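You operate a simulated robot arm through the tools that you are given. There is no shell and no other tool. Be economical: measure what you need, move in short steps, check, and stop when the job is done.

You are at the controls of a simulated two-armed robot. One attempt, no reset.

Task
Put the yellow caster from the clear end of the service table on top of the pack there. Take the gloves from the top of the low cabinet and put it on the shelf of the grey table. Take the bucket on the top of the low cabinet and put it away on the steel worktop. Lift the left dome open. The order is free. Set down upright: caster, bucket.
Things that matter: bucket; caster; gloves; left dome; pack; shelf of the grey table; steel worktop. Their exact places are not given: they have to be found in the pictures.

It is judged by the outcome, as a careful person would: the job done as asked, and still so three seconds after it is handed in. It fails if anything else is knocked over, pushed out of place, dropped, spilled or broken.

Robot
Two 7-joint arms with two-finger parallel grippers on one trunk, on a base that drives. Base frame: it is fixed to the floor where the robot stands at the start and does not move with it; the origin is under the middle of the robot, x ahead of it, y to its left, z up. Lengths are in mm, angles in rad, forces in N, time in s.
The left shoulder is at the start at [70, 178, 1095], the right one opposite. With the tool pointing down near the work surface each hand reaches from about 280 to 740 mm from the robot's upright axis, wherever it stands, measured 20 degrees to its own side. Places, roughly: bucket [750, -1250, 750]; gloves (11x6x3 cm) [500, -800, 800]; left dome [-2100, 1900, 300]; shelf of the grey table [-1000, -600, 200]; steel worktop [-6300, 800, 800]. Payload 3.43 kg a hand.
The TCP of each hand is the grasp point between the finger pads, 30 mm short of the fingertips. In the tool frame z runs along the fingers and y along their closing line. The gripper opens to 94 mm. The fingers are 28 mm wide and 10 mm thick; the gripper's body (50 by 96 mm) begins 55 mm behind the TCP.
Orientation is told as [roll, pitch, yaw] about the base's x, y, z axes, in that order, counted from this pose: with the fingers straight down and closing along the base's y, the tool's x points along the base's -x, its y along +y and its z along -z.

Tools
- The arms move only by the tool jog_arm. It takes "left_increments", "right_increments" or both (then of equal length, played together; a hand with none holds still); each is a list of rows, each an object (a shift or turn left out is 0, a gripper value left out holds the last) with "translation": the shift along the tool's x, y, z in units of 300 mm (1.0 is 300 mm), a list of three; "delta_rot": the turn, a rotation vector about the tool's x, y, z in units of 45 degrees (1.0 is 45 degrees), a list of three; "gripper": the finger opening in m, from 0 to 0.094. In form: [{"translation": [x, y, z], "delta_rot": [ax, ay, az], "gripper": gripper}, ...]. A call has 1 to 20 rows; each row is the pose to reach, as a shift and turn from the pose commanded when the call began, along the tool's axes at that moment. A call with a number of a shift or a turn outside -1 to 1 is refused whole. A row lasts 0.2 s, in which the tool goes at most 50 mm and 0.15 rad; a call with a longer step from one row to the next is refused whole, and so is a gripper value outside its range. Where a pose cannot be reached the arm comes as near as it can. A force on the tool above 40 N (or 10 N above the force at the start of the call, whichever is more), or a blocked arm, ends the call early, and 0.2 s more pass. The fingers move at their own pace (about 153 mm/s each) and stop on an object; they squeeze with about 20 N. The grip force told is the motor's: it shows also when the fingers shut on nothing. Time passes only in rows, and 0.2 s behind the last, so rows that repeat a pose let the fingers close. The reply holds the time, the measured pose of the TCP, the force on the tool along the base axes, the opening and the grip force, in the units named above and with some noise, with the torque about the TCP (base axes, N m) and any sound that the robot's microphone picked up, and new pictures: "pictures" is both (left out), scene, wrist or none (wrist: the cameras of the hands that moved).
- Cameras (640 x 400 px; columns grow to the right, rows downward): "scene" is now at [114.1, -34.8, 1387.9]; the picture's right is [-0.37, -0.93, -0.00], its down [-0.76, 0.30, -0.58] and it looks along [0.54, -0.21, -0.82] (base axes); focal length 262 px, centre (320, 200). "left" rides on the left gripper at [76, -14, -102] in its tool frame; the picture's right is [0.18, 0.98, 0.00], its down [-0.75, 0.14, -0.64] and it looks along [-0.63, 0.12, 0.77] (tool axes); focal length 243 px, centre (320, 200). "right" rides on the right gripper at [76, 14, -102] in its tool frame; the picture's right is [-0.18, 0.98, 0.00], its down [-0.75, -0.14, -0.64] and it looks along [-0.63, -0.12, 0.77] (tool axes); focal length 243 px, centre (320, 200).
- move_column(by): slides the trunk up (or, below 0, down) by that many mm; the arms and the scene camera ride with it, the base frame stays. It gives what a move gives, with no picture.
- base_move(legs): drives the robot by 1 to 6 legs, each [ahead, turn to the left] in mm and rad, along the robot's own axes; the way and the turn of a leg run together, so that a leg with both is an arc; at most 1500 mm and 3.142 rad a leg. The arms and the cameras ride along, it lands a little off, and it stops where it bumps. It gives what a move gives, and a new picture of the scene camera.
- turn_head(pan, tilt): turns the head with the scene camera to pan (to the left, within 1.501 rad either way) and tilt (down, from -0.506 to 1.204), counted from straight ahead of the robot. It gives what a move gives, and a new picture of the scene camera.
- pixel_to_xyz(camera, pixels): for up to 12 pixels [column, row] of the newest picture of that camera ("zoom" is the newest enlarged one), the place [x, y, z] in the base frame of the surface seen there, good to about 3 mm, but the place of the scene camera against the robot may be out by one fixed shift of up to 12 mm in any direction. No time passes.
- inspect(camera, box): a new picture of the part [left, top, right, bottom] of that camera's present view, enlarged. No time passes.
- hand_in(): hands the job in; it is judged then, once.

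Keep the steps short. Do not move on a guess: measure, check each grasp and each placing, and mend mistakes. In all there are 110 turns and 260 pictures (those below and enlarged ones count). Leave the grippers open and the arms clear of the work at the hand-in unless told otherwise, and finish with a single line.

The tools are called after "Emit:" as name(argument=value, ...) on one line, values as JSON. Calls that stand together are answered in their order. jog_arm: Moves the arms, as the interface text tells. Its arguments: {"type":"object","properties":{"left_increments":{"type":"array","items":{"type":"object","properties":{"translation":{"type":"array","items":{"type":"number"}},"delta_rot":{"type":"array","items":{"type":"number"}},"gripper":{"type":"number"}}}},"right_increments":{"type":"array","items":{"type":"object","properties":{"translation":{"type":"array","items":{"type":"number"}},"delta_rot":{"type":"array","items":{"type":"number"}},"gripper":{"type":"number"}}}},"pictures":{"type":"string","enum":["both","scene","wrist","none"]}},"required":[]} The other tools are called the same way: move_column (by) slides the trunk up or down; base_move (legs) drives the base; turn_head (pan, tilt) turns the head that bears the scene camera; pixel_to_xyz (camera, pixels) gives the place of the surface under pixels of a picture; inspect (camera, box) takes an enlarged picture of a part of a camera's view; hand_in () hands the job in.

At the start:

```text
time: 0.0
left_eef_pos: [544.1, 87.5, 1092.6]
left_tool_rot: [-0.001, -0.001, 0.0]
left_force: [0.5, 0.0, -0.1]
left_moment: [-0.02, 0.02, 0.03]
left_opening: 94.0
left_grasp_force: 0.1
right_eef_pos: [497.6, -315.1, 1025.9]
right_tool_rot: [0.0, 0.0, 0.002]
right_force: [0.1, -0.3, 0.0]
right_moment: [0.02, -0.01, -0.01]
right_opening: 94.1
right_grasp_force: 0.1
trunk travel left (down, up): [-675.0, 165.0]
robot x, y, heading: [2.2, 4.1, 0.005]
head pan, tilt: [-0.374, 0.955]
```

scene: 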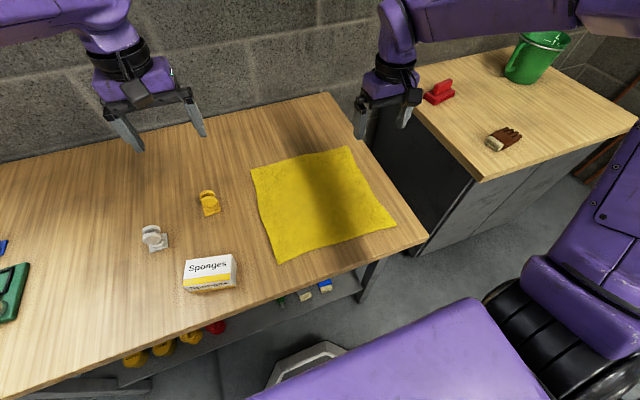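
right: 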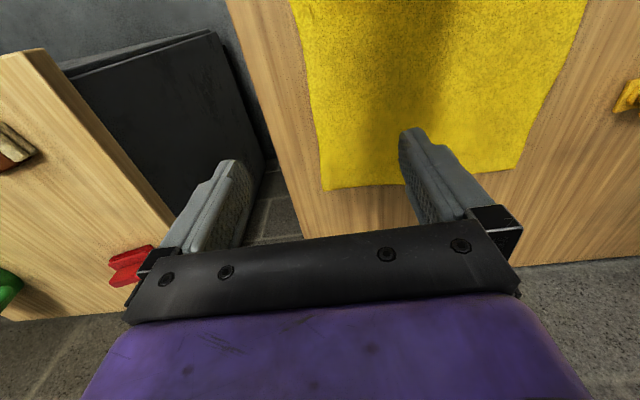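
left: 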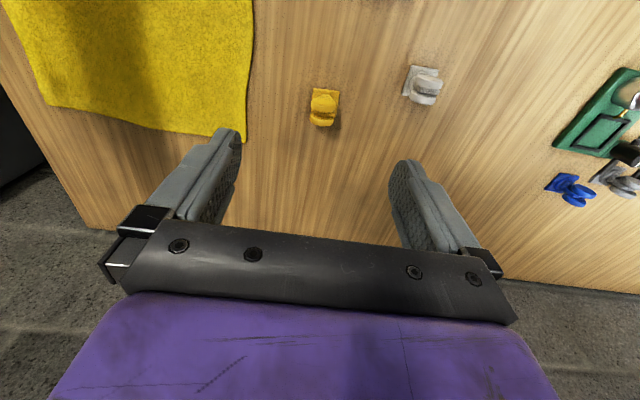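

I see the yellow caster at about (208,203) and the Sponges pack at (209,272). I'll enlarge that part of the view and measure both.

Emit:
inspect(camera="scene", box=[120, 170, 280, 300])

Emit:
pixel_to_xyz(camera="scene", pixels=[[208, 195], [205, 205], [212, 211], [200, 200], [209, 265], [186, 264], [234, 256], [188, 289], [235, 284], [500, 139], [540, 40], [230, 230]])

Emit:
pixel_to_xyz(camera="left", pixels=[[323, 92], [323, 105], [323, 120], [313, 95], [338, 95], [312, 122], [335, 122], [300, 110]])

Emit:
inspect(camera="left", box=[280, 60, 380, 140])

```text
3.08 times, centred on (200, 235) of scene
```

zoom: 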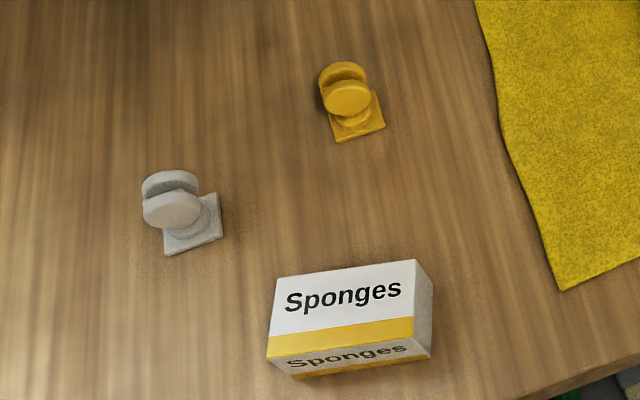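

```text
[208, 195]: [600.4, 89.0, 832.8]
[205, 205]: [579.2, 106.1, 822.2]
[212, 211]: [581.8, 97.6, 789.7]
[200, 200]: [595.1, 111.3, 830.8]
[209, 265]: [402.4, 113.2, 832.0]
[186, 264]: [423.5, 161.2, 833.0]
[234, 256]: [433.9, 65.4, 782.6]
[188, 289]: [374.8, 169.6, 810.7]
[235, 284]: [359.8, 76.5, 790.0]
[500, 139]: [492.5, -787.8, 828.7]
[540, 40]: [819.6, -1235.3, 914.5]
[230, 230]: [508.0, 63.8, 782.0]
```

```text
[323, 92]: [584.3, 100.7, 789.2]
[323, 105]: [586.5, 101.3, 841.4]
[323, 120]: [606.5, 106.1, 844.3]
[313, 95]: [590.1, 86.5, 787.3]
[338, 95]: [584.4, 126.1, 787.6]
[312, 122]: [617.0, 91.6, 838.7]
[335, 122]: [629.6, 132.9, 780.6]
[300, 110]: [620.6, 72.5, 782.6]
```

```text
5.00 times, centred on (330, 100) of left
```

zoom: 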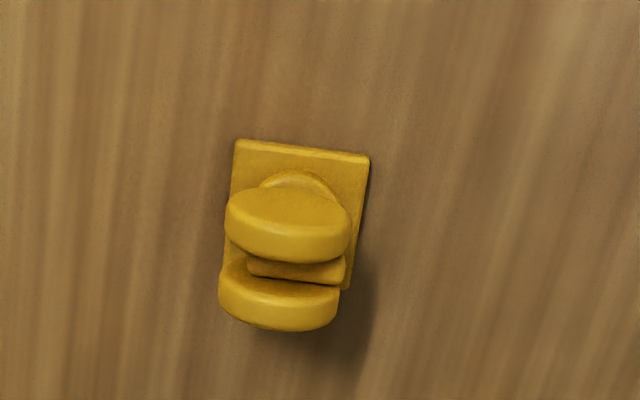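

The caster stands on its plate with the twin wheels up. Next I measure its plate corners and wheel extents in the zoom.

Emit:
pixel_to_xyz(camera="zoom", pixels=[[240, 147], [366, 160], [347, 280], [236, 185], [232, 210], [290, 205], [345, 215], [225, 290], [335, 295], [280, 310], [295, 270], [280, 290]])

Emit:
inspect(camera="scene", box=[170, 240, 250, 300])

```text
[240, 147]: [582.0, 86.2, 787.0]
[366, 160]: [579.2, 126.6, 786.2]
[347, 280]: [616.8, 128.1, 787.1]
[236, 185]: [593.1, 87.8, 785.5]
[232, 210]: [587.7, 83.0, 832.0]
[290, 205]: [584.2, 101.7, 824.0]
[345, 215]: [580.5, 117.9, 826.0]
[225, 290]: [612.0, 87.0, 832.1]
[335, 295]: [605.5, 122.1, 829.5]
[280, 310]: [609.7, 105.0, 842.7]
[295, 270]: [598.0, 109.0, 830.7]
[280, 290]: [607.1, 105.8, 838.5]
```

```text
6.67 times, centred on (210, 270) of scene
```

zoom: 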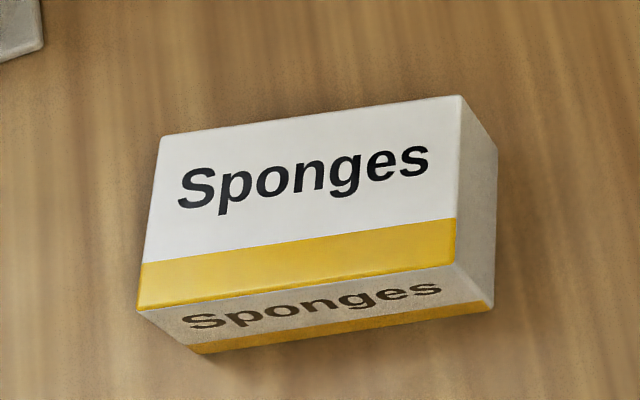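

The caster's wheels are turned about 0.19 rad and its plate about 0.05, with the centre near (597,104). Now the pack corners in the zoom.

Emit:
pixel_to_xyz(camera="zoom", pixels=[[168, 142], [455, 103], [146, 303], [450, 258], [300, 200], [200, 340], [480, 295], [490, 150]])

```text
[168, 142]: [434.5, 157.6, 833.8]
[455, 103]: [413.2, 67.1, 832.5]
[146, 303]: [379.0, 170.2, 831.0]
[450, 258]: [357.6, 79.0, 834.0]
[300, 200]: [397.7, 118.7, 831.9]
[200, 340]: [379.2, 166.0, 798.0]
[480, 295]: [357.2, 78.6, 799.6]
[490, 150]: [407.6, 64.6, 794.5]
```

I move the left hand above the caster, turned 0.19, stopping at about z=930 to check.

Emit:
jog_arm(left_increments=[{"translation": [-0.06, 0.02, 0.12], "delta_rot": [0, 0, -0.08]}, {"translation": [-0.12, 0.04, 0.25], "delta_rot": [0, 0, -0.16]}, {"translation": [-0.177, 0.055, 0.38], "delta_rot": [0, 0, -0.242]}, {"translation": [-0.177, 0.055, 0.52], "delta_rot": [0, 0, -0.242]}, {"translation": [-0.177, 0.055, 0.52], "delta_rot": [0, 0, -0.242]}], pictures="wrist")

```text
time: 1.2
left_eef_pos: [596.7, 105.3, 936.4]
left_tool_rot: [-0.001, -0.001, 0.192]
left_force: [-1.2, 0.8, -0.6]
left_moment: [0.0, 0.03, 0.0]
left_opening: 94.0
left_grasp_force: 0.1
right_eef_pos: [496.4, -315.7, 1027.1]
right_tool_rot: [-0.001, -0.002, 0.001]
right_force: [-0.4, -0.9, 0.1]
right_moment: [0.02, -0.03, -0.01]
right_opening: 93.8
right_grasp_force: 0.0
trunk travel left (down, up): [-675.0, 165.0]
robot x, y, heading: [-5.1, 2.4, 0.001]
head pan, tilt: [-0.374, 0.955]
```

left: 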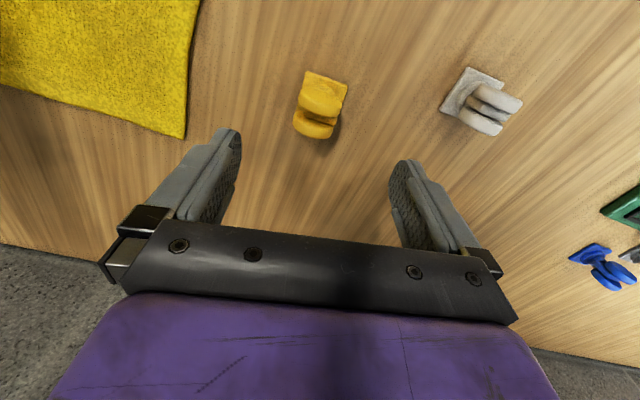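

The caster is in view at (320,105). I enlarge it and measure the wheels before going down.

Emit:
inspect(camera="left", box=[280, 60, 360, 150])

Emit:
pixel_to_xyz(camera="left", pixels=[[303, 90], [338, 105], [298, 118], [330, 130], [320, 98], [316, 124], [308, 74], [344, 84]])

```text
4.44 times, centred on (320, 105) of left
```

zoom: 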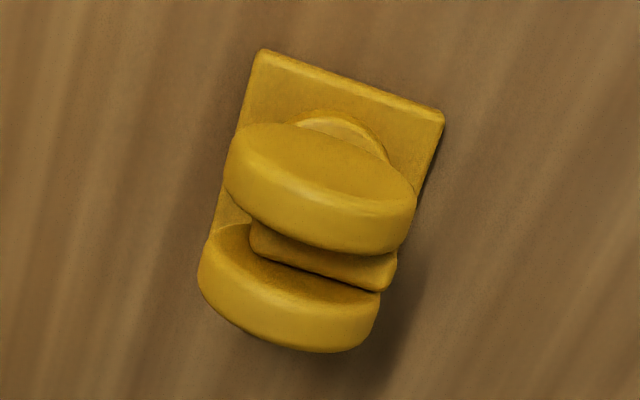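

```text
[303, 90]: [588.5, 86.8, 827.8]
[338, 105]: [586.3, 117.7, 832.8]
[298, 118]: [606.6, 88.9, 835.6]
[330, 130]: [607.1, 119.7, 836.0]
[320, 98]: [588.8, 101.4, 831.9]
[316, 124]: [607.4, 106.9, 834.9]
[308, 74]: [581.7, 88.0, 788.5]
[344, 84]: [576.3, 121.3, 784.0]
```

The wheels actually lie almost along the base y (about 0.04), so I turn back 0.14 and go down to z≈826.

Emit:
jog_arm(left_increments=[{"translation": [0, 0, 0.1], "delta_rot": [0, 0, 0.09]}, {"translation": [0, 0, 0.22], "delta_rot": [0, 0, 0.18]}, {"translation": [0, 0, 0.32], "delta_rot": [0, 0, 0.18]}, {"translation": [0, 0, 0.367], "delta_rot": [0, 0, 0.18]}, {"translation": [0, 0, 0.367], "delta_rot": [0, 0, 0.18]}], pictures="wrist")

```text
time: 2.4
left_eef_pos: [597.4, 103.8, 826.2]
left_tool_rot: [0.001, 0.0, 0.05]
left_force: [0.6, 0.2, 0.2]
left_moment: [0.0, 0.0, -0.01]
left_opening: 93.9
left_grasp_force: 0.1
right_eef_pos: [497.7, -316.2, 1026.3]
right_tool_rot: [0.0, -0.002, 0.001]
right_force: [-0.4, -0.1, 0.6]
right_moment: [0.0, -0.01, -0.03]
right_opening: 93.9
right_grasp_force: 0.1
trunk travel left (down, up): [-675.0, 165.0]
robot x, y, heading: [2.3, 6.1, 0.008]
head pan, tilt: [-0.374, 0.955]
```

left: 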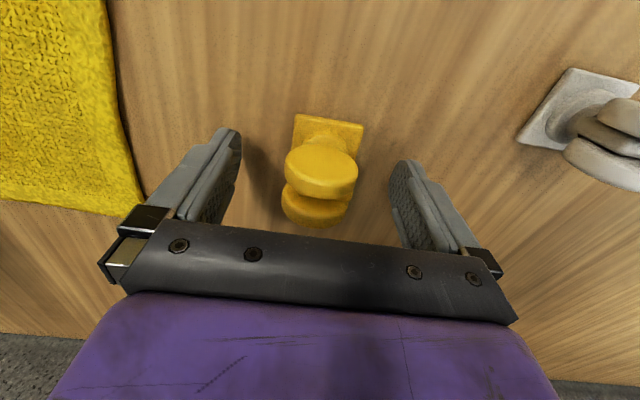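

The caster sits between the fingers. I close and lift 110 mm.

Emit:
jog_arm(left_increments=[{"gripper": 0.0}, {"gripper": 0.0}, {"gripper": 0.0}, {"translation": [0, 0, -0.1], "gripper": 0.0}, {"translation": [0, 0, -0.22], "gripper": 0.0}, {"translation": [0, 0, -0.37], "gripper": 0.0}, {"translation": [0, 0, -0.37], "gripper": 0.0}], pictures="wrist")

```text
time: 4.0
left_eef_pos: [598.5, 105.2, 938.1]
left_tool_rot: [0.0, 0.001, 0.05]
left_force: [0.6, 0.7, -1.3]
left_moment: [-0.02, 0.04, 0.02]
left_opening: 40.8
left_grasp_force: 20.3
right_eef_pos: [498.2, -315.8, 1026.6]
right_tool_rot: [0.0, 0.001, 0.003]
right_force: [-0.7, -0.1, 0.2]
right_moment: [-0.03, 0.02, 0.0]
right_opening: 94.1
right_grasp_force: 0.1
trunk travel left (down, up): [-675.0, 165.0]
robot x, y, heading: [-0.4, 0.2, 0.002]
head pan, tilt: [-0.374, 0.955]
```

left: 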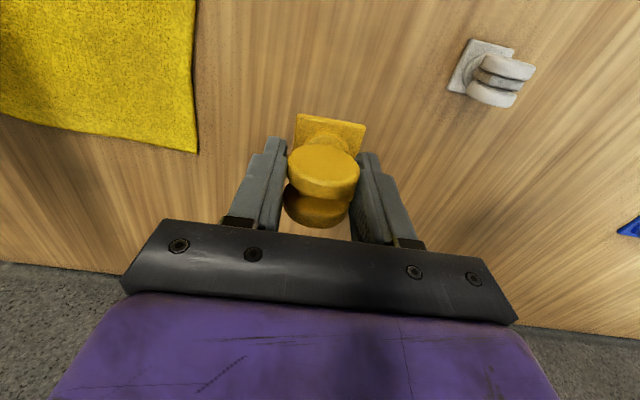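

The caster is held (40.8 mm). I move it over the pack and turn to match the pack.

Emit:
jog_arm(left_increments=[{"translation": [0.14, 0.015, 0], "delta_rot": [0, 0, 0.07]}, {"translation": [0.28, 0.03, 0], "delta_rot": [0, 0, 0.14]}, {"translation": [0.42, 0.045, 0], "delta_rot": [0, 0, 0.21]}, {"translation": [0.56, 0.062, 0], "delta_rot": [0, 0, 0.28]}, {"translation": [0.67, 0.077, 0], "delta_rot": [0, 0, 0.357]}, {"translation": [0.67, 0.077, 0], "delta_rot": [0, 0, 0.357]}])

```text
time: 5.4
left_eef_pos: [396.5, 118.3, 937.0]
left_tool_rot: [0.0, -0.001, -0.23]
left_force: [0.6, -0.5, -0.9]
left_moment: [0.02, 0.02, -0.04]
left_opening: 40.8
left_grasp_force: 19.6
right_eef_pos: [498.2, -315.0, 1026.0]
right_tool_rot: [0.0, -0.001, 0.003]
right_force: [0.4, 0.4, -0.1]
right_moment: [0.01, 0.03, -0.03]
right_opening: 93.8
right_grasp_force: 0.0
trunk travel left (down, up): [-675.0, 165.0]
robot x, y, heading: [0.5, 0.2, -0.003]
head pan, tilt: [-0.374, 0.955]
```

scene: 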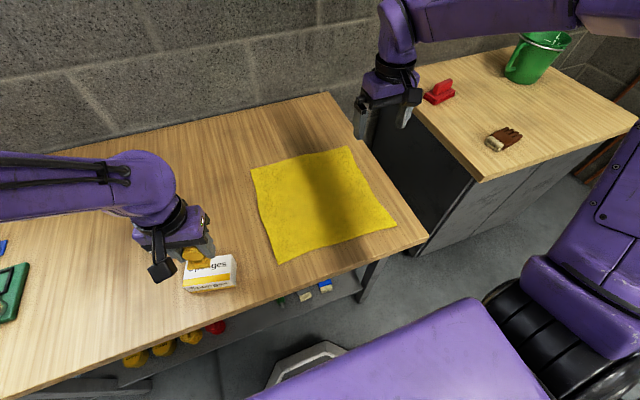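
left: 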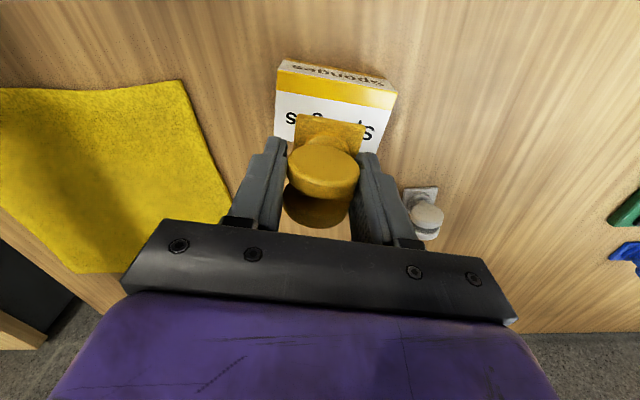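

I check the pack's place against the left camera, the one that rides on this hand.

Emit:
pixel_to_xyz(camera="left", pixels=[[282, 72], [393, 92], [278, 110], [278, 128], [385, 125], [380, 140], [300, 118], [360, 125]])

```text
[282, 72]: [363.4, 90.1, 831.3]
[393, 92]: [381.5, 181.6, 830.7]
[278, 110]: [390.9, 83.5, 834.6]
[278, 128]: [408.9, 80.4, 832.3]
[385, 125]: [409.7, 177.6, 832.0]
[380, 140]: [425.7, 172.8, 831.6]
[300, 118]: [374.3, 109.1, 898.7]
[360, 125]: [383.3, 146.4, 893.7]
```

By the hand's own camera the pack centre is (399.5,129.5); the scene camera is off by about 10 mm in y. I shift +8 mm in y and lower to just above the pack.

Emit:
jog_arm(left_increments=[{"translation": [0, 0.027, 0]}, {"translation": [0, 0.027, 0.1]}, {"translation": [0, 0.027, 0.16]}, {"translation": [0, 0.027, 0.185]}, {"translation": [0, 0.027, 0.185]}], pictures="wrist")

```text
time: 6.6
left_eef_pos: [396.6, 126.2, 881.4]
left_tool_rot: [0.0, 0.001, -0.232]
left_force: [-1.1, -0.9, -0.1]
left_moment: [-0.03, -0.01, 0.0]
left_opening: 40.3
left_grasp_force: 20.4
right_eef_pos: [497.6, -316.1, 1027.6]
right_tool_rot: [0.001, 0.0, 0.001]
right_force: [-0.2, -0.6, -0.5]
right_moment: [-0.01, 0.01, 0.01]
right_opening: 94.1
right_grasp_force: 0.0
trunk travel left (down, up): [-675.0, 165.0]
robot x, y, heading: [-2.1, -0.8, 0.001]
head pan, tilt: [-0.374, 0.955]
```

left: 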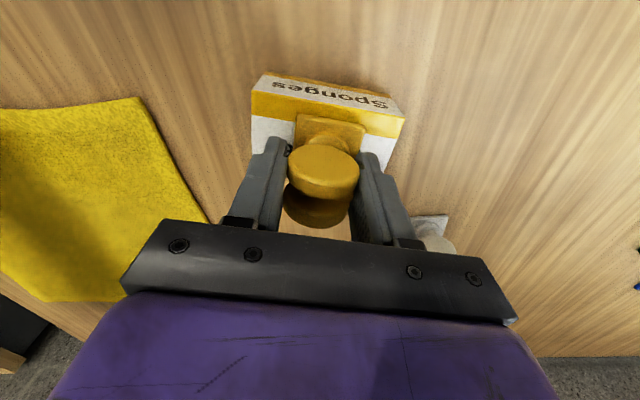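

I measure the plate's margin to the pack's front edge.

Emit:
pixel_to_xyz(camera="left", pixels=[[256, 96], [400, 119], [330, 108], [299, 116], [362, 124], [255, 130], [392, 150], [330, 119]])

```text
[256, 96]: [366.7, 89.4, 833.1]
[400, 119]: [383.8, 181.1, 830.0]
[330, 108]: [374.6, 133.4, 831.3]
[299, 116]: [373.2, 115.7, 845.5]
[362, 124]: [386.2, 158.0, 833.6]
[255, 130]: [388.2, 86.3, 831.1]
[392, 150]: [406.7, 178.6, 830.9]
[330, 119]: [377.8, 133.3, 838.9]
```

The plate is about 5 mm too near the front edge, so I shift 4 mm away from me and lower to contact.

Emit:
jog_arm(left_increments=[{"translation": [-0.013, 0, 0]}, {"translation": [-0.013, 0, 0.006]}, {"translation": [-0.013, 0, 0.011]}, {"translation": [-0.013, 0, 0.011]}], pictures="none")

```text
time: 7.6
left_eef_pos: [401.0, 125.0, 879.4]
left_tool_rot: [-0.001, 0.0, -0.23]
left_force: [0.1, -0.3, -1.1]
left_moment: [0.01, 0.0, 0.01]
left_opening: 40.6
left_grasp_force: 20.1
right_eef_pos: [496.7, -315.4, 1026.7]
right_tool_rot: [-0.001, 0.0, 0.002]
right_force: [0.8, -0.2, -0.1]
right_moment: [0.0, 0.0, 0.0]
right_opening: 94.0
right_grasp_force: 0.1
trunk travel left (down, up): [-675.0, 165.0]
robot x, y, heading: [-0.8, 4.7, 0.002]
head pan, tilt: [-0.374, 0.955]
```

No contact yet (force -1.1 N). I lower 1 mm, then another.

Emit:
jog_arm(left_increments=[{"translation": [0, 0, 0.004]}, {"translation": [0, 0, 0.007]}, {"translation": [0, 0, 0.007]}], pictures="none")

```text
time: 8.4
left_eef_pos: [401.1, 124.9, 877.4]
left_tool_rot: [0.001, -0.002, -0.231]
left_force: [0.8, 1.6, 5.6]
left_moment: [0.07, 0.06, -0.01]
left_opening: 40.2
left_grasp_force: 19.7
right_eef_pos: [497.5, -315.4, 1028.5]
right_tool_rot: [0.0, -0.001, 0.002]
right_force: [0.3, -1.1, 0.0]
right_moment: [0.01, 0.03, 0.02]
right_opening: 94.2
right_grasp_force: 0.1
trunk travel left (down, up): [-675.0, 165.0]
robot x, y, heading: [1.7, 0.6, 0.004]
head pan, tilt: [-0.374, 0.955]
```

Contact at 5.6 N. I open and go straight up.

Emit:
jog_arm(left_increments=[{"gripper": 0.05}, {"gripper": 0.07}, {"gripper": 0.094}, {"gripper": 0.094}, {"translation": [0, 0, -0.12]}, {"translation": [0, 0, -0.26]}, {"translation": [0, 0, -0.4]}, {"translation": [0, 0, -0.55]}])

```text
time: 10.2
left_eef_pos: [402.2, 127.6, 1041.8]
left_tool_rot: [-0.003, -0.002, -0.229]
left_force: [0.8, 0.5, -0.7]
left_moment: [-0.06, 0.0, 0.0]
left_opening: 93.9
left_grasp_force: 0.1
right_eef_pos: [498.6, -313.6, 1027.6]
right_tool_rot: [-0.002, 0.0, 0.001]
right_force: [0.1, 0.3, 0.2]
right_moment: [-0.03, 0.0, 0.02]
right_opening: 93.7
right_grasp_force: 0.0
trunk travel left (down, up): [-675.0, 165.0]
robot x, y, heading: [0.3, -0.7, -0.0]
head pan, tilt: [-0.374, 0.955]
```

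scene: 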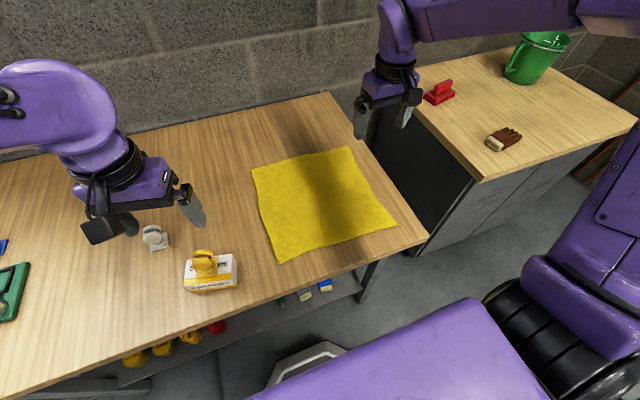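
left: 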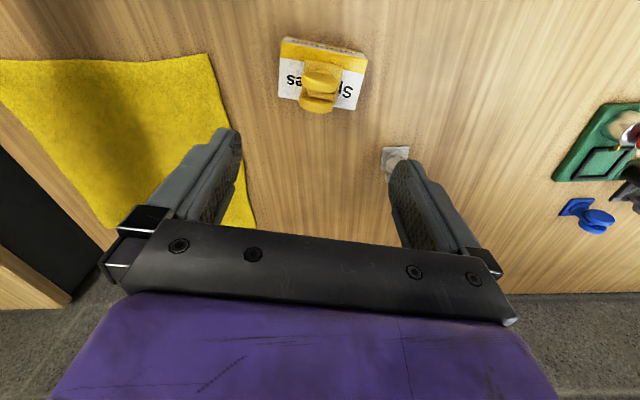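

The caster stands on the pack. Now I look right toward the cabinet, with pan -1.1.

Emit:
turn_head(pan=-1.1, tilt=0.6)

Emit:
turn_head(pan=-1.5, tilt=0.9)

```text
time: 11.3
left_eef_pos: [402.4, 125.5, 1041.7]
left_tool_rot: [0.001, 0.0, -0.23]
left_force: [-0.1, -1.2, 0.3]
left_moment: [-0.02, -0.02, -0.03]
left_opening: 93.9
left_grasp_force: 0.0
right_eef_pos: [497.9, -313.7, 1026.4]
right_tool_rot: [0.001, 0.001, 0.001]
right_force: [-0.4, 0.1, -0.5]
right_moment: [0.04, 0.03, 0.0]
right_opening: 94.2
right_grasp_force: 0.2
trunk travel left (down, up): [-675.0, 165.0]
robot x, y, heading: [-0.5, 1.6, -0.001]
head pan, tilt: [-1.1, 0.6]
```

scene: 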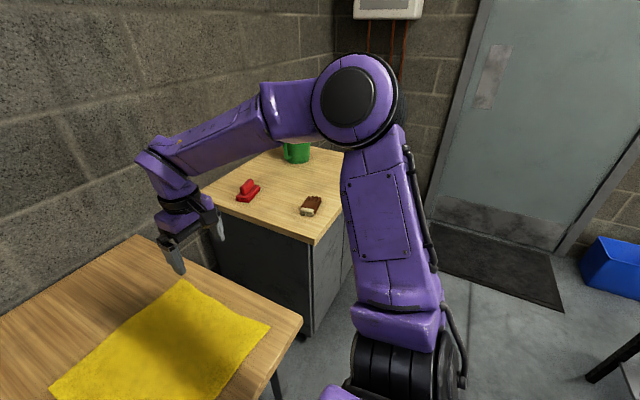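

```text
time: 12.2
left_eef_pos: [401.9, 124.7, 1040.9]
left_tool_rot: [0.001, 0.0, -0.23]
left_force: [-0.1, 0.8, 0.0]
left_moment: [0.01, -0.03, 0.01]
left_opening: 94.1
left_grasp_force: 0.1
right_eef_pos: [497.7, -315.7, 1026.4]
right_tool_rot: [0.0, 0.0, 0.002]
right_force: [0.0, 0.6, -0.2]
right_moment: [-0.01, 0.03, -0.01]
right_opening: 94.2
right_grasp_force: 0.1
trunk travel left (down, up): [-675.0, 165.0]
robot x, y, heading: [-1.2, 1.4, 0.001]
head pan, tilt: [-1.499, 0.901]
```

scene: 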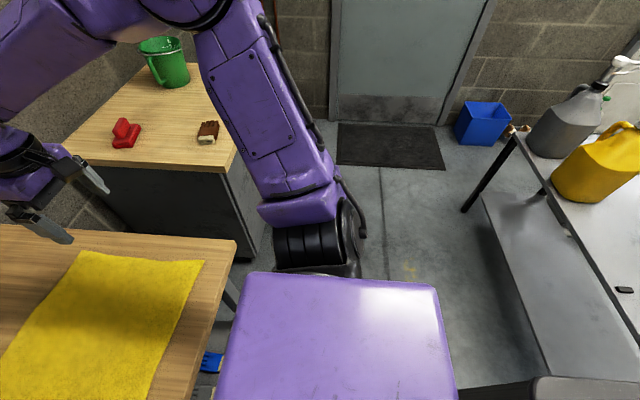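

I see the cabinet, and the grey table with its shelf at right. I measure their key points.

Emit:
pixel_to_xyz(camera="scene", pixels=[[207, 132], [168, 75], [225, 166], [75, 155], [234, 242], [225, 310], [505, 200], [545, 300], [520, 135], [630, 330], [575, 175], [250, 230]])

Emit:
inspect(camera="scene", box=[440, 80, 640, 400])

```text
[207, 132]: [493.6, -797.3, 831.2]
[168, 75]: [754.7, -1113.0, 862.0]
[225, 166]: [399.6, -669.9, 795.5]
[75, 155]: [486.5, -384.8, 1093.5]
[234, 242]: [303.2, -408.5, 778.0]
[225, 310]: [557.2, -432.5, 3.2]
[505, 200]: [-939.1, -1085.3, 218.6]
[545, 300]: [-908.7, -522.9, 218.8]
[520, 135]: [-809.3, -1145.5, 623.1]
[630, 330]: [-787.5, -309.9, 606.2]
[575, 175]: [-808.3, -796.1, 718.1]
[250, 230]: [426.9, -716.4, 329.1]
```

```text
1.25 times, centred on (540, 240) of scene
```

zoom: 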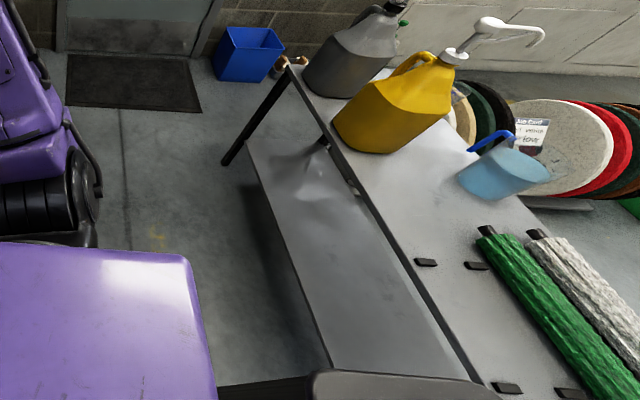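

The cabinet's near corner is at about (400,-670). I back up 150, turn right, drive 850, turn back left to face the cabinet.

Emit:
base_move(legs=[[-150, 0], [0, -1.571], [850, 0], [0, 1.571]])

Emit:
turn_head(pan=-0.1, tilt=0.8)

```text
time: 25.4
left_eef_pos: [249.8, -730.1, 1042.5]
left_tool_rot: [0.0, 0.0, -0.22]
left_force: [-0.5, -0.3, -0.2]
left_moment: [0.0, 0.0, -0.02]
left_opening: 94.2
left_grasp_force: 0.0
right_eef_pos: [349.9, -1170.4, 1025.8]
right_tool_rot: [0.001, 0.001, 0.009]
right_force: [-0.1, -0.7, 0.4]
right_moment: [-0.02, 0.02, 0.02]
right_opening: 93.8
right_grasp_force: 0.0
trunk travel left (down, up): [-675.0, 165.0]
robot x, y, heading: [-151.6, -860.6, 0.01]
head pan, tilt: [-1.499, 0.901]
```

scene: 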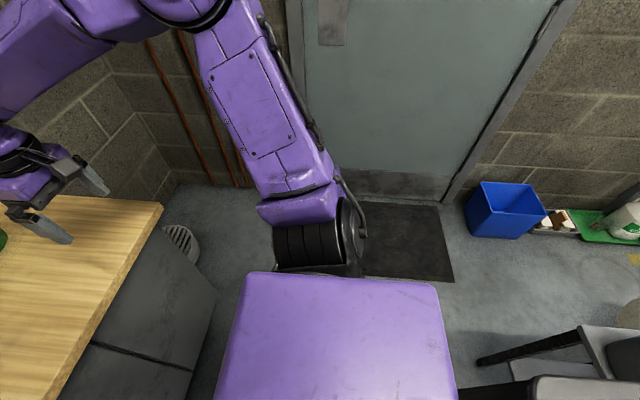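

```text
time: 26.9
left_eef_pos: [249.1, -730.7, 1042.4]
left_tool_rot: [-0.001, 0.0, -0.22]
left_force: [-0.9, 0.1, -0.3]
left_moment: [0.04, 0.01, -0.01]
left_opening: 93.8
left_grasp_force: 0.0
right_eef_pos: [350.6, -1170.9, 1026.9]
right_tool_rot: [-0.001, 0.001, 0.01]
right_force: [0.2, 0.0, 0.2]
right_moment: [0.03, 0.01, 0.02]
right_opening: 94.1
right_grasp_force: 0.1
trunk travel left (down, up): [-675.0, 165.0]
robot x, y, heading: [-153.8, -859.2, 0.015]
head pan, tilt: [-0.099, 0.799]
```

scene: 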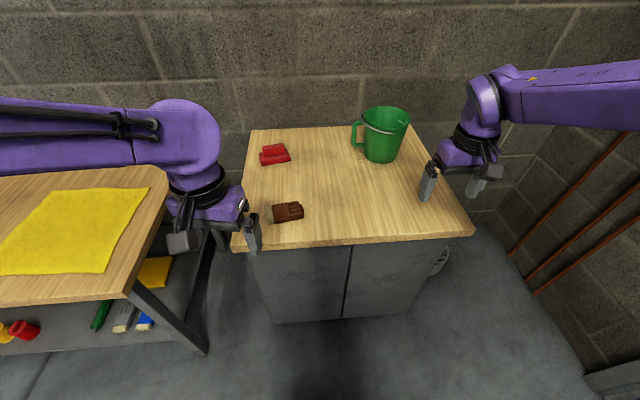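

I see the gloves at (286,212) and the bucket at (383,135). I measure both.

Emit:
inspect(camera="scene", box=[240, 180, 340, 250])

Emit:
pixel_to_xyz(camera="scene", pixels=[[270, 214], [285, 211], [300, 210], [283, 204], [290, 220], [355, 135], [385, 105], [362, 115], [407, 120], [380, 158], [275, 245], [470, 232]])

Emit:
inspect(camera="scene", box=[330, 90, 430, 170])

```text
5.71 times, centred on (290, 215) of scene
```

zoom: 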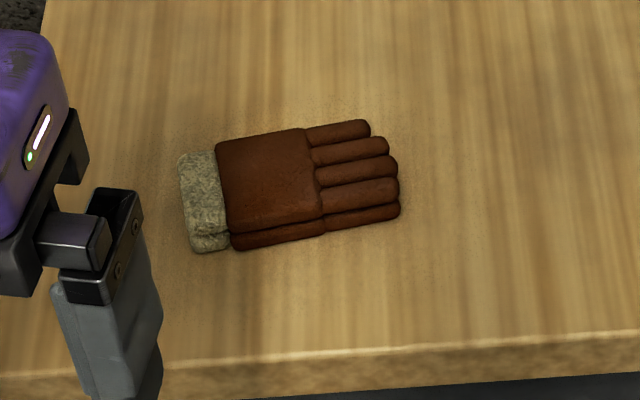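

```text
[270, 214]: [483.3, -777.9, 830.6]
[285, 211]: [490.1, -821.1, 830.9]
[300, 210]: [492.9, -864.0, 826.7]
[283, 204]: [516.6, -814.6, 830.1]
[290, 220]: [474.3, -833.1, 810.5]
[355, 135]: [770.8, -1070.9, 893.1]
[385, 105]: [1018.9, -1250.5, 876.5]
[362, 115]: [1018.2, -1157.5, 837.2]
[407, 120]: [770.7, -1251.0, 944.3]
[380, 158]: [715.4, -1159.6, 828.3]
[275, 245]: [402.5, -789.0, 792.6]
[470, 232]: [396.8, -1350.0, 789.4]
```

```text
5.00 times, centred on (380, 130) of scene
```

zoom: 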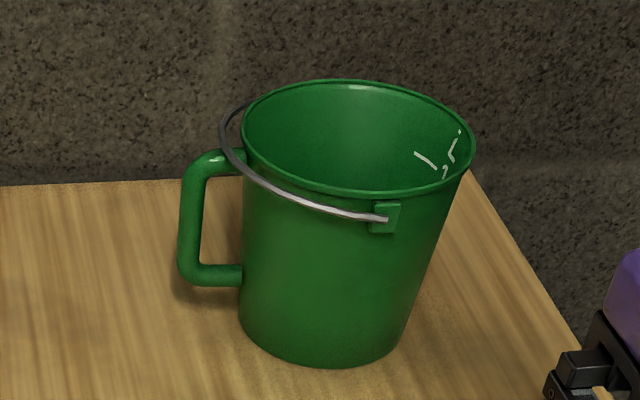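

Gloves: centre about (494,-812) once corrected for the camera offset, with the long side along y and the top at about 830. I'll grasp across the 6 cm width with the left hand turned right and tilted, so that the same tilt works under the grey table's top. First half of the turn now.

Emit:
jog_arm(left_increments=[{"translation": [-0.08, 0.03, 0], "delta_rot": [0, 0, 0.178]}, {"translation": [-0.17, 0.06, 0], "delta_rot": [0, 0, 0.356]}, {"translation": [-0.27, 0.1, 0], "delta_rot": [0, 0, 0.534]}, {"translation": [-0.37, 0.14, 0], "delta_rot": [0, 0, 0.712]}, {"translation": [-0.473, 0.174, 0], "delta_rot": [0, 0, 0.88]}, {"translation": [-0.473, 0.174, 0], "delta_rot": [0, 0, 0.88]}], pictures="wrist")

```text
time: 28.3
left_eef_pos: [400.8, -710.4, 1043.9]
left_tool_rot: [0.0, -0.001, -0.913]
left_force: [-0.2, 0.7, -0.2]
left_moment: [0.02, 0.0, 0.0]
left_opening: 94.0
left_grasp_force: 0.0
right_eef_pos: [349.0, -1169.4, 1027.9]
right_tool_rot: [0.0, -0.001, 0.011]
right_force: [-1.4, 0.2, -0.3]
right_moment: [0.01, 0.01, -0.01]
right_opening: 94.1
right_grasp_force: 0.1
trunk travel left (down, up): [-675.0, 165.0]
robot x, y, heading: [-148.3, -861.2, 0.009]
head pan, tilt: [-0.099, 0.799]
```

left: 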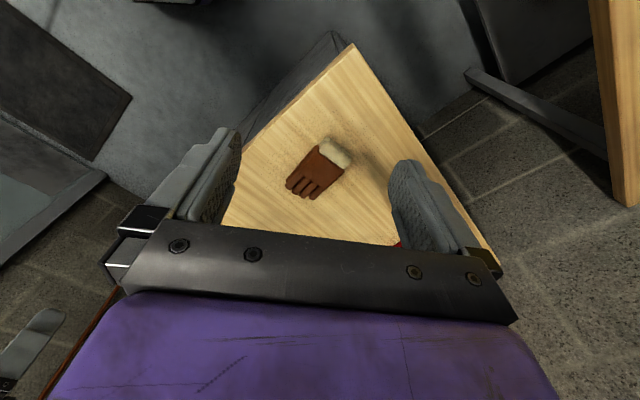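

The gloves are in view at (318,168). I measure them with the hand camera.

Emit:
pixel_to_xyz(camera="left", pixels=[[336, 152], [318, 170], [300, 188], [308, 152], [340, 172], [322, 142], [350, 160], [290, 185], [312, 197], [270, 200], [360, 80]])

Emit:
inspect(camera="left", box=[270, 120, 370, 210])

```text
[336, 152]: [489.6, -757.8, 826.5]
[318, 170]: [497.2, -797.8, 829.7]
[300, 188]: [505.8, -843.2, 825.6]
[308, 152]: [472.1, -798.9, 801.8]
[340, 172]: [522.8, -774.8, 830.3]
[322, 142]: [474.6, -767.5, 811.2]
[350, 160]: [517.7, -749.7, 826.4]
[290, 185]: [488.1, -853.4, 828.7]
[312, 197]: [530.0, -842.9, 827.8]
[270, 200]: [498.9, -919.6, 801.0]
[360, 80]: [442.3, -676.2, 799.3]
```

```text
4.44 times, centred on (320, 165) of left
```

zoom: 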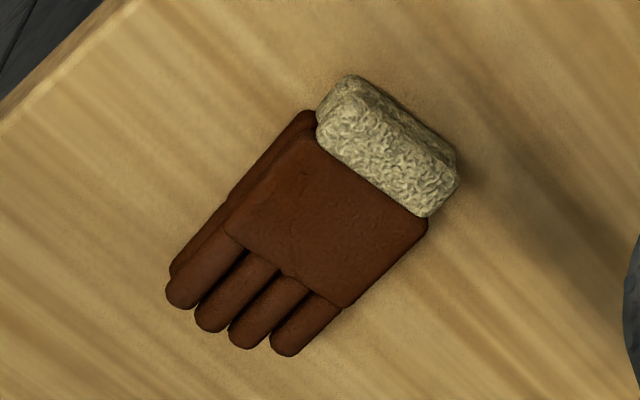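

Cabinet top 800, gloves top 828, centre about (502,-800), lying along yaw -1.43. I finish the yaw and come nearer.

Emit:
jog_arm(left_increments=[{"translation": [-0.06, 0.05, 0.07], "delta_rot": [0, 0, 0.165]}, {"translation": [-0.12, 0.1, 0.17], "delta_rot": [0, 0, 0.33]}, {"translation": [-0.18, 0.15, 0.27], "delta_rot": [0, 0, 0.495]}, {"translation": [-0.238, 0.199, 0.363], "delta_rot": [0, 0, 0.658]}, {"translation": [-0.238, 0.199, 0.363], "delta_rot": [0, 0, 0.658]}], pictures="none")

```text
time: 29.5
left_eef_pos: [489.5, -730.9, 933.8]
left_tool_rot: [0.002, 0.0, -1.427]
left_force: [-0.3, -0.1, -0.5]
left_moment: [-0.02, -0.02, 0.03]
left_opening: 93.9
left_grasp_force: 0.1
right_eef_pos: [349.9, -1170.2, 1027.9]
right_tool_rot: [0.0, -0.001, 0.009]
right_force: [-1.0, -0.7, -0.1]
right_moment: [-0.02, -0.01, 0.02]
right_opening: 93.9
right_grasp_force: 0.0
trunk travel left (down, up): [-675.0, 165.0]
robot x, y, heading: [-156.2, -858.5, 0.012]
head pan, tilt: [-0.099, 0.799]
```

Now tilt 0.7 rad about the closing line, in place.

Emit:
jog_arm(left_increments=[{"delta_rot": [0, -0.18, 0]}, {"delta_rot": [0, -0.36, 0]}, {"delta_rot": [0, -0.54, 0]}, {"delta_rot": [0, -0.72, 0]}, {"delta_rot": [0, -0.89, 0]}, {"delta_rot": [0, -0.89, 0]}])

```text
time: 30.9
left_eef_pos: [490.0, -730.5, 934.3]
left_tool_rot: [0.003, -0.7, -1.427]
left_force: [-0.2, -0.4, -0.5]
left_moment: [-0.01, -0.02, 0.0]
left_opening: 94.0
left_grasp_force: 0.0
right_eef_pos: [349.9, -1170.3, 1026.5]
right_tool_rot: [0.0, 0.001, 0.01]
right_force: [0.4, 0.2, -0.2]
right_moment: [0.0, 0.02, 0.05]
right_opening: 93.9
right_grasp_force: 0.0
trunk travel left (down, up): [-675.0, 165.0]
robot x, y, heading: [-148.3, -857.1, 0.009]
head pan, tilt: [-0.099, 0.799]
```

scene: 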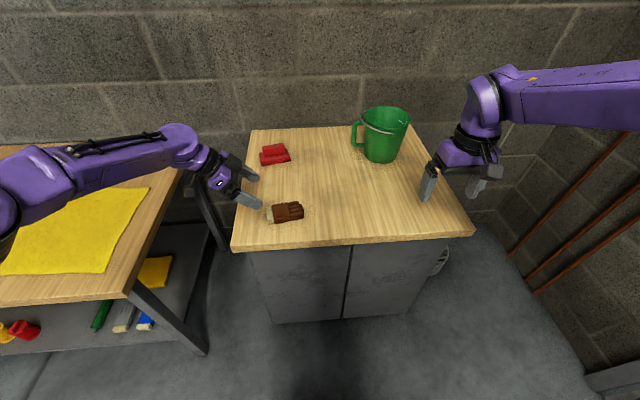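
left: 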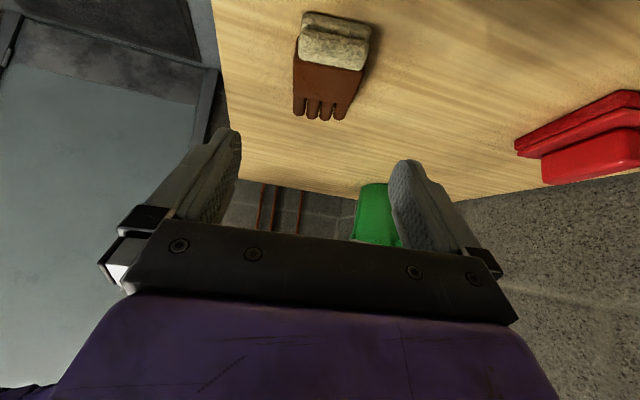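

Gloves are lined up between the fingers. I approach along the tool, most of the way.

Emit:
jog_arm(left_increments=[{"translation": [0.015, 0.003, 0.12]}, {"translation": [0.025, 0.006, 0.24]}, {"translation": [0.033, 0.006, 0.33]}, {"translation": [0.033, 0.006, 0.36]}, {"translation": [0.033, 0.006, 0.36]}], pictures="wrist")

```text
time: 32.1
left_eef_pos: [500.8, -793.6, 843.4]
left_tool_rot: [-0.001, -0.698, -1.427]
left_force: [0.0, -0.1, 0.6]
left_moment: [-0.02, 0.01, -0.02]
left_opening: 94.1
left_grasp_force: 0.1
right_eef_pos: [350.6, -1171.4, 1027.7]
right_tool_rot: [0.0, -0.001, 0.009]
right_force: [-0.3, 0.8, -0.2]
right_moment: [0.01, -0.01, 0.0]
right_opening: 94.0
right_grasp_force: 0.0
trunk travel left (down, up): [-675.0, 165.0]
robot x, y, heading: [-153.8, -860.7, 0.015]
head pan, tilt: [-0.099, 0.799]
```

left: 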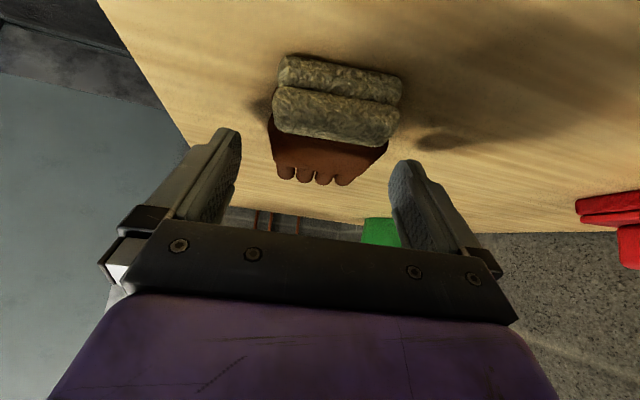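

Gloves lie between the fingers. I go the last 9 mm and close.

Emit:
jog_arm(left_increments=[{"translation": [0, 0.007, 0.02]}, {"translation": [0, 0.007, 0.034]}, {"translation": [0, 0.007, 0.034], "gripper": 0.03}, {"translation": [0, 0.007, 0.034], "gripper": 0.0}, {"translation": [0, 0.007, 0.034], "gripper": 0.0}, {"translation": [0, 0.007, 0.034], "gripper": 0.0}], pictures="wrist")

```text
time: 33.5
left_eef_pos: [505.1, -797.7, 837.3]
left_tool_rot: [0.001, -0.7, -1.428]
left_force: [1.1, -0.1, 3.9]
left_moment: [-0.01, 0.11, -0.02]
left_opening: 63.3
left_grasp_force: 20.2
right_eef_pos: [348.1, -1169.8, 1027.2]
right_tool_rot: [-0.001, -0.002, 0.01]
right_force: [-1.0, 0.4, 0.7]
right_moment: [0.02, 0.0, 0.02]
right_opening: 94.2
right_grasp_force: 0.0
trunk travel left (down, up): [-675.0, 165.0]
robot x, y, heading: [-148.6, -858.1, 0.011]
head pan, tilt: [-0.099, 0.799]
```

left: 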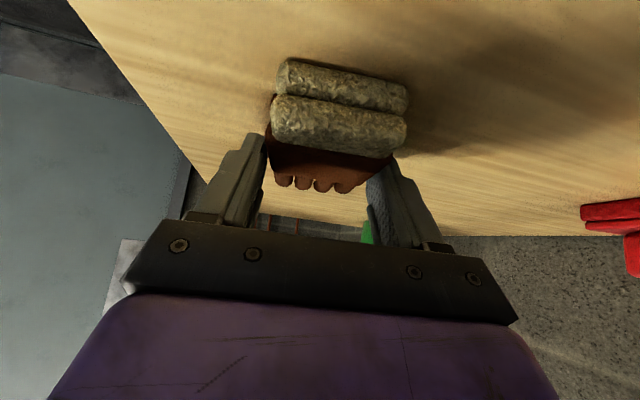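

Gripped at 63 mm. I lift 150 mm straight up.

Emit:
jog_arm(left_increments=[{"translation": [-0.06, 0, -0.07]}, {"translation": [-0.15, 0, -0.18]}, {"translation": [-0.25, 0, -0.29]}, {"translation": [-0.322, 0, -0.383]}, {"translation": [-0.322, 0, -0.383]}], pictures="wrist")

```text
time: 34.7
left_eef_pos: [506.2, -797.2, 985.4]
left_tool_rot: [-0.002, -0.698, -1.425]
left_force: [0.5, -0.5, -1.2]
left_moment: [-0.02, 0.03, -0.01]
left_opening: 63.4
left_grasp_force: 19.6
right_eef_pos: [349.1, -1170.0, 1026.9]
right_tool_rot: [0.0, 0.0, 0.01]
right_force: [-1.1, 0.0, 0.2]
right_moment: [-0.03, 0.03, -0.01]
right_opening: 94.0
right_grasp_force: 0.1
trunk travel left (down, up): [-675.0, 165.0]
robot x, y, heading: [-153.1, -860.5, 0.007]
head pan, tilt: [-0.099, 0.799]
```

left: 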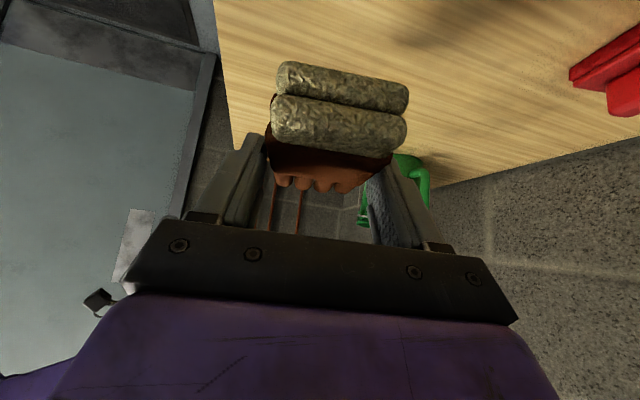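

Held. I turn the hand back toward forward and draw it in, first half.

Emit:
jog_arm(left_increments=[{"translation": [0.03, -0.06, -0.027], "delta_rot": [-0.12, 0, -0.142]}, {"translation": [0.06, -0.12, -0.055], "delta_rot": [-0.24, 0, -0.284]}, {"translation": [0.09, -0.18, -0.082], "delta_rot": [-0.36, 0, -0.426]}, {"translation": [0.125, -0.24, -0.11], "delta_rot": [-0.48, 0, -0.568]}, {"translation": [0.162, -0.306, -0.137], "delta_rot": [-0.6, 0, -0.71]}, {"translation": [0.162, -0.306, -0.137], "delta_rot": [-0.6, 0, -0.71]}], pictures="none")

```text
time: 36.1
left_eef_pos: [403.5, -745.4, 984.2]
left_tool_rot: [0.0, -0.699, -0.697]
left_force: [-0.1, 1.0, -0.2]
left_moment: [-0.01, 0.0, -0.02]
left_opening: 63.4
left_grasp_force: 20.6
right_eef_pos: [351.3, -1168.9, 1026.6]
right_tool_rot: [0.001, 0.001, 0.009]
right_force: [-0.4, 0.3, -0.2]
right_moment: [-0.01, 0.03, -0.01]
right_opening: 94.0
right_grasp_force: 0.0
trunk travel left (down, up): [-675.0, 165.0]
robot x, y, heading: [-150.9, -861.8, 0.015]
head pan, tilt: [-0.099, 0.799]
```

Second half of the turn.

Emit:
jog_arm(left_increments=[{"translation": [0.07, -0.027, -0.058], "delta_rot": [-0.115, 0, -0.136]}, {"translation": [0.14, -0.055, -0.116], "delta_rot": [-0.23, 0, -0.272]}, {"translation": [0.21, -0.083, -0.174], "delta_rot": [-0.345, 0, -0.408]}, {"translation": [0.28, -0.11, -0.232], "delta_rot": [-0.46, 0, -0.545]}, {"translation": [0.344, -0.138, -0.29], "delta_rot": [-0.574, 0, -0.682]}, {"translation": [0.344, -0.138, -0.29], "delta_rot": [-0.574, 0, -0.682]}], pictures="none")

```text
time: 37.5
left_eef_pos: [277.1, -695.0, 986.1]
left_tool_rot: [0.005, -0.697, -0.002]
left_force: [0.7, 0.4, -1.1]
left_moment: [0.04, -0.01, 0.01]
left_opening: 63.5
left_grasp_force: 20.1
left hand out of reach, approached as far as the arm can: row 3, 5, 6
right_eef_pos: [351.2, -1171.8, 1025.2]
right_tool_rot: [0.002, 0.001, 0.01]
right_force: [0.3, -0.8, -0.5]
right_moment: [0.0, -0.05, -0.04]
right_opening: 94.1
right_grasp_force: 0.1
trunk travel left (down, up): [-675.0, 165.0]
robot x, y, heading: [-149.2, -859.7, 0.009]
head pan, tilt: [-0.099, 0.799]
```

Turned. I drive to face the grey table: turn left, ahead 300, turn left.

Emit:
base_move(legs=[[0, 1.566], [300, 0], [0, 1.566]])

Emit:
turn_head(pan=0.0, tilt=0.9)

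```text
time: 47.2
left_eef_pos: [-579.0, -720.9, 985.3]
left_tool_rot: [0.002, -0.7, 3.139]
left_force: [0.8, 0.1, -0.5]
left_moment: [0.02, 0.0, -0.03]
left_opening: 61.1
left_grasp_force: 20.1
right_eef_pos: [-649.8, -243.7, 1027.0]
right_tool_rot: [0.001, 0.001, -3.136]
right_force: [0.6, 0.3, 0.5]
right_moment: [0.01, 0.0, 0.01]
right_opening: 93.9
right_grasp_force: 0.1
trunk travel left (down, up): [-675.0, 165.0]
robot x, y, heading: [-154.0, -560.0, -3.142]
head pan, tilt: [-0.099, 0.799]
```

scene: 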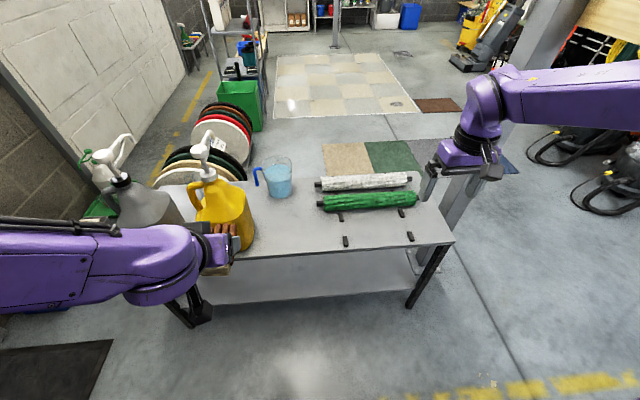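

```text
time: 47.8
left_eef_pos: [-578.6, -722.1, 986.7]
left_tool_rot: [0.002, -0.699, 3.138]
left_force: [-0.4, -0.2, -1.1]
left_moment: [0.01, 0.0, 0.0]
left_opening: 61.1
left_grasp_force: 20.6
right_eef_pos: [-650.9, -244.4, 1027.8]
right_tool_rot: [-0.002, -0.002, -3.136]
right_force: [0.0, -0.5, 0.9]
right_moment: [-0.03, 0.01, 0.01]
right_opening: 94.0
right_grasp_force: 0.1
trunk travel left (down, up): [-675.0, 165.0]
robot x, y, heading: [-150.0, -561.2, -3.133]
head pan, tilt: [0.0, 0.901]
```

scene: 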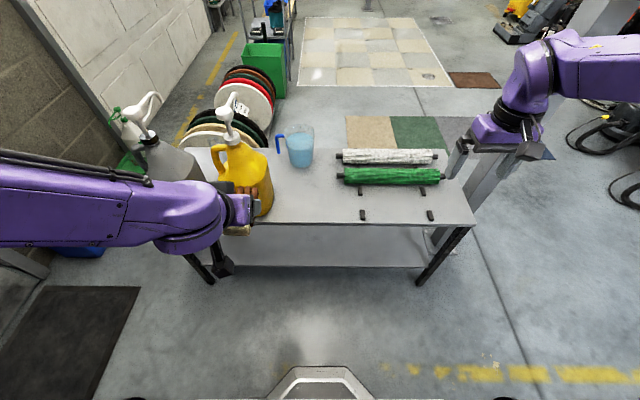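

I measure the shelf, the top edge and the legs.

Emit:
pixel_to_xyz(camera="scene", pixels=[[300, 262], [300, 266], [380, 262], [380, 240], [330, 235], [300, 222], [420, 222], [340, 215], [420, 280], [210, 280], [430, 260], [460, 226]])

Emit:
inspect(camera="scene", box=[170, 180, 490, 300])

```text
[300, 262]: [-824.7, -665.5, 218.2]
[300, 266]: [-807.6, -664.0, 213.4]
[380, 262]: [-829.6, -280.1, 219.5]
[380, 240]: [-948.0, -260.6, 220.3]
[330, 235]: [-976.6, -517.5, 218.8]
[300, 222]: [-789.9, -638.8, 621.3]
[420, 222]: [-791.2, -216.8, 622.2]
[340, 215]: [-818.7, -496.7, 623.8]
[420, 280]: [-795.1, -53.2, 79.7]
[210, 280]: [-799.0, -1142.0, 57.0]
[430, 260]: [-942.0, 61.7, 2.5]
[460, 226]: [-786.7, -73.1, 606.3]
```

```text
2.00 times, centred on (330, 240) of scene
```

zoom: 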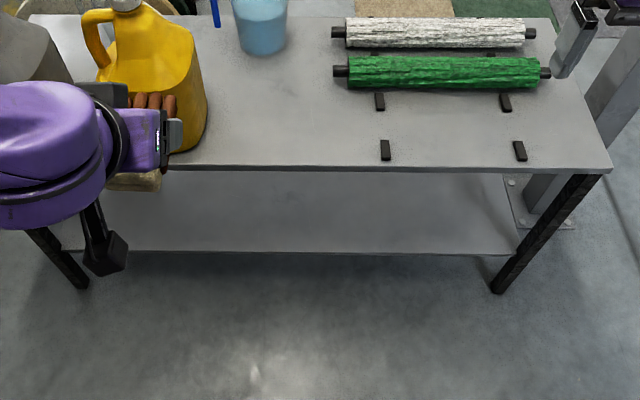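

Shelf z≈219 with its front edge at x≈-808; the top's front edge is at x≈-790, z≈622. I pull the right arm back 150 mm so it stays clear of the table.

Emit:
jog_arm(right_increments=[{"translation": [0.13, 0, 0]}, {"translation": [0.26, 0, 0]}, {"translation": [0.39, 0, 0]}, {"translation": [0.5, 0, 0]}, {"translation": [0.5, 0, 0]}], pictures="none")

Emit:
pixel_to_xyz(camera="scene", pixels=[[320, 370], [290, 385], [350, 385], [320, 390], [130, 240], [240, 215]])

```text
time: 49.0
left_eef_pos: [-580.7, -721.2, 985.4]
left_tool_rot: [0.003, -0.699, 3.138]
left_force: [0.5, -0.3, -0.6]
left_moment: [-0.01, -0.03, -0.02]
left_opening: 61.0
left_grasp_force: 19.9
right_eef_pos: [-568.3, -228.9, 986.7]
right_tool_rot: [-0.001, 0.001, -3.136]
right_force: [-0.3, -0.4, 0.2]
right_moment: [-0.03, 0.0, 0.04]
right_opening: 94.0
right_grasp_force: 0.1
right hand out of reach, approached as far as the arm can: row 2, 3, 4, 5
trunk travel left (down, up): [-675.0, 165.0]
robot x, y, heading: [-150.1, -557.5, -3.135]
head pan, tilt: [0.0, 0.901]
```

```text
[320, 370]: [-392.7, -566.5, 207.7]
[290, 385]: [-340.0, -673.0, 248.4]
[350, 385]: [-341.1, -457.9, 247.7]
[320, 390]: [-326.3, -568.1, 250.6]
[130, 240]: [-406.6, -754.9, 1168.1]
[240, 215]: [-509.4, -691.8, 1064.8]
```

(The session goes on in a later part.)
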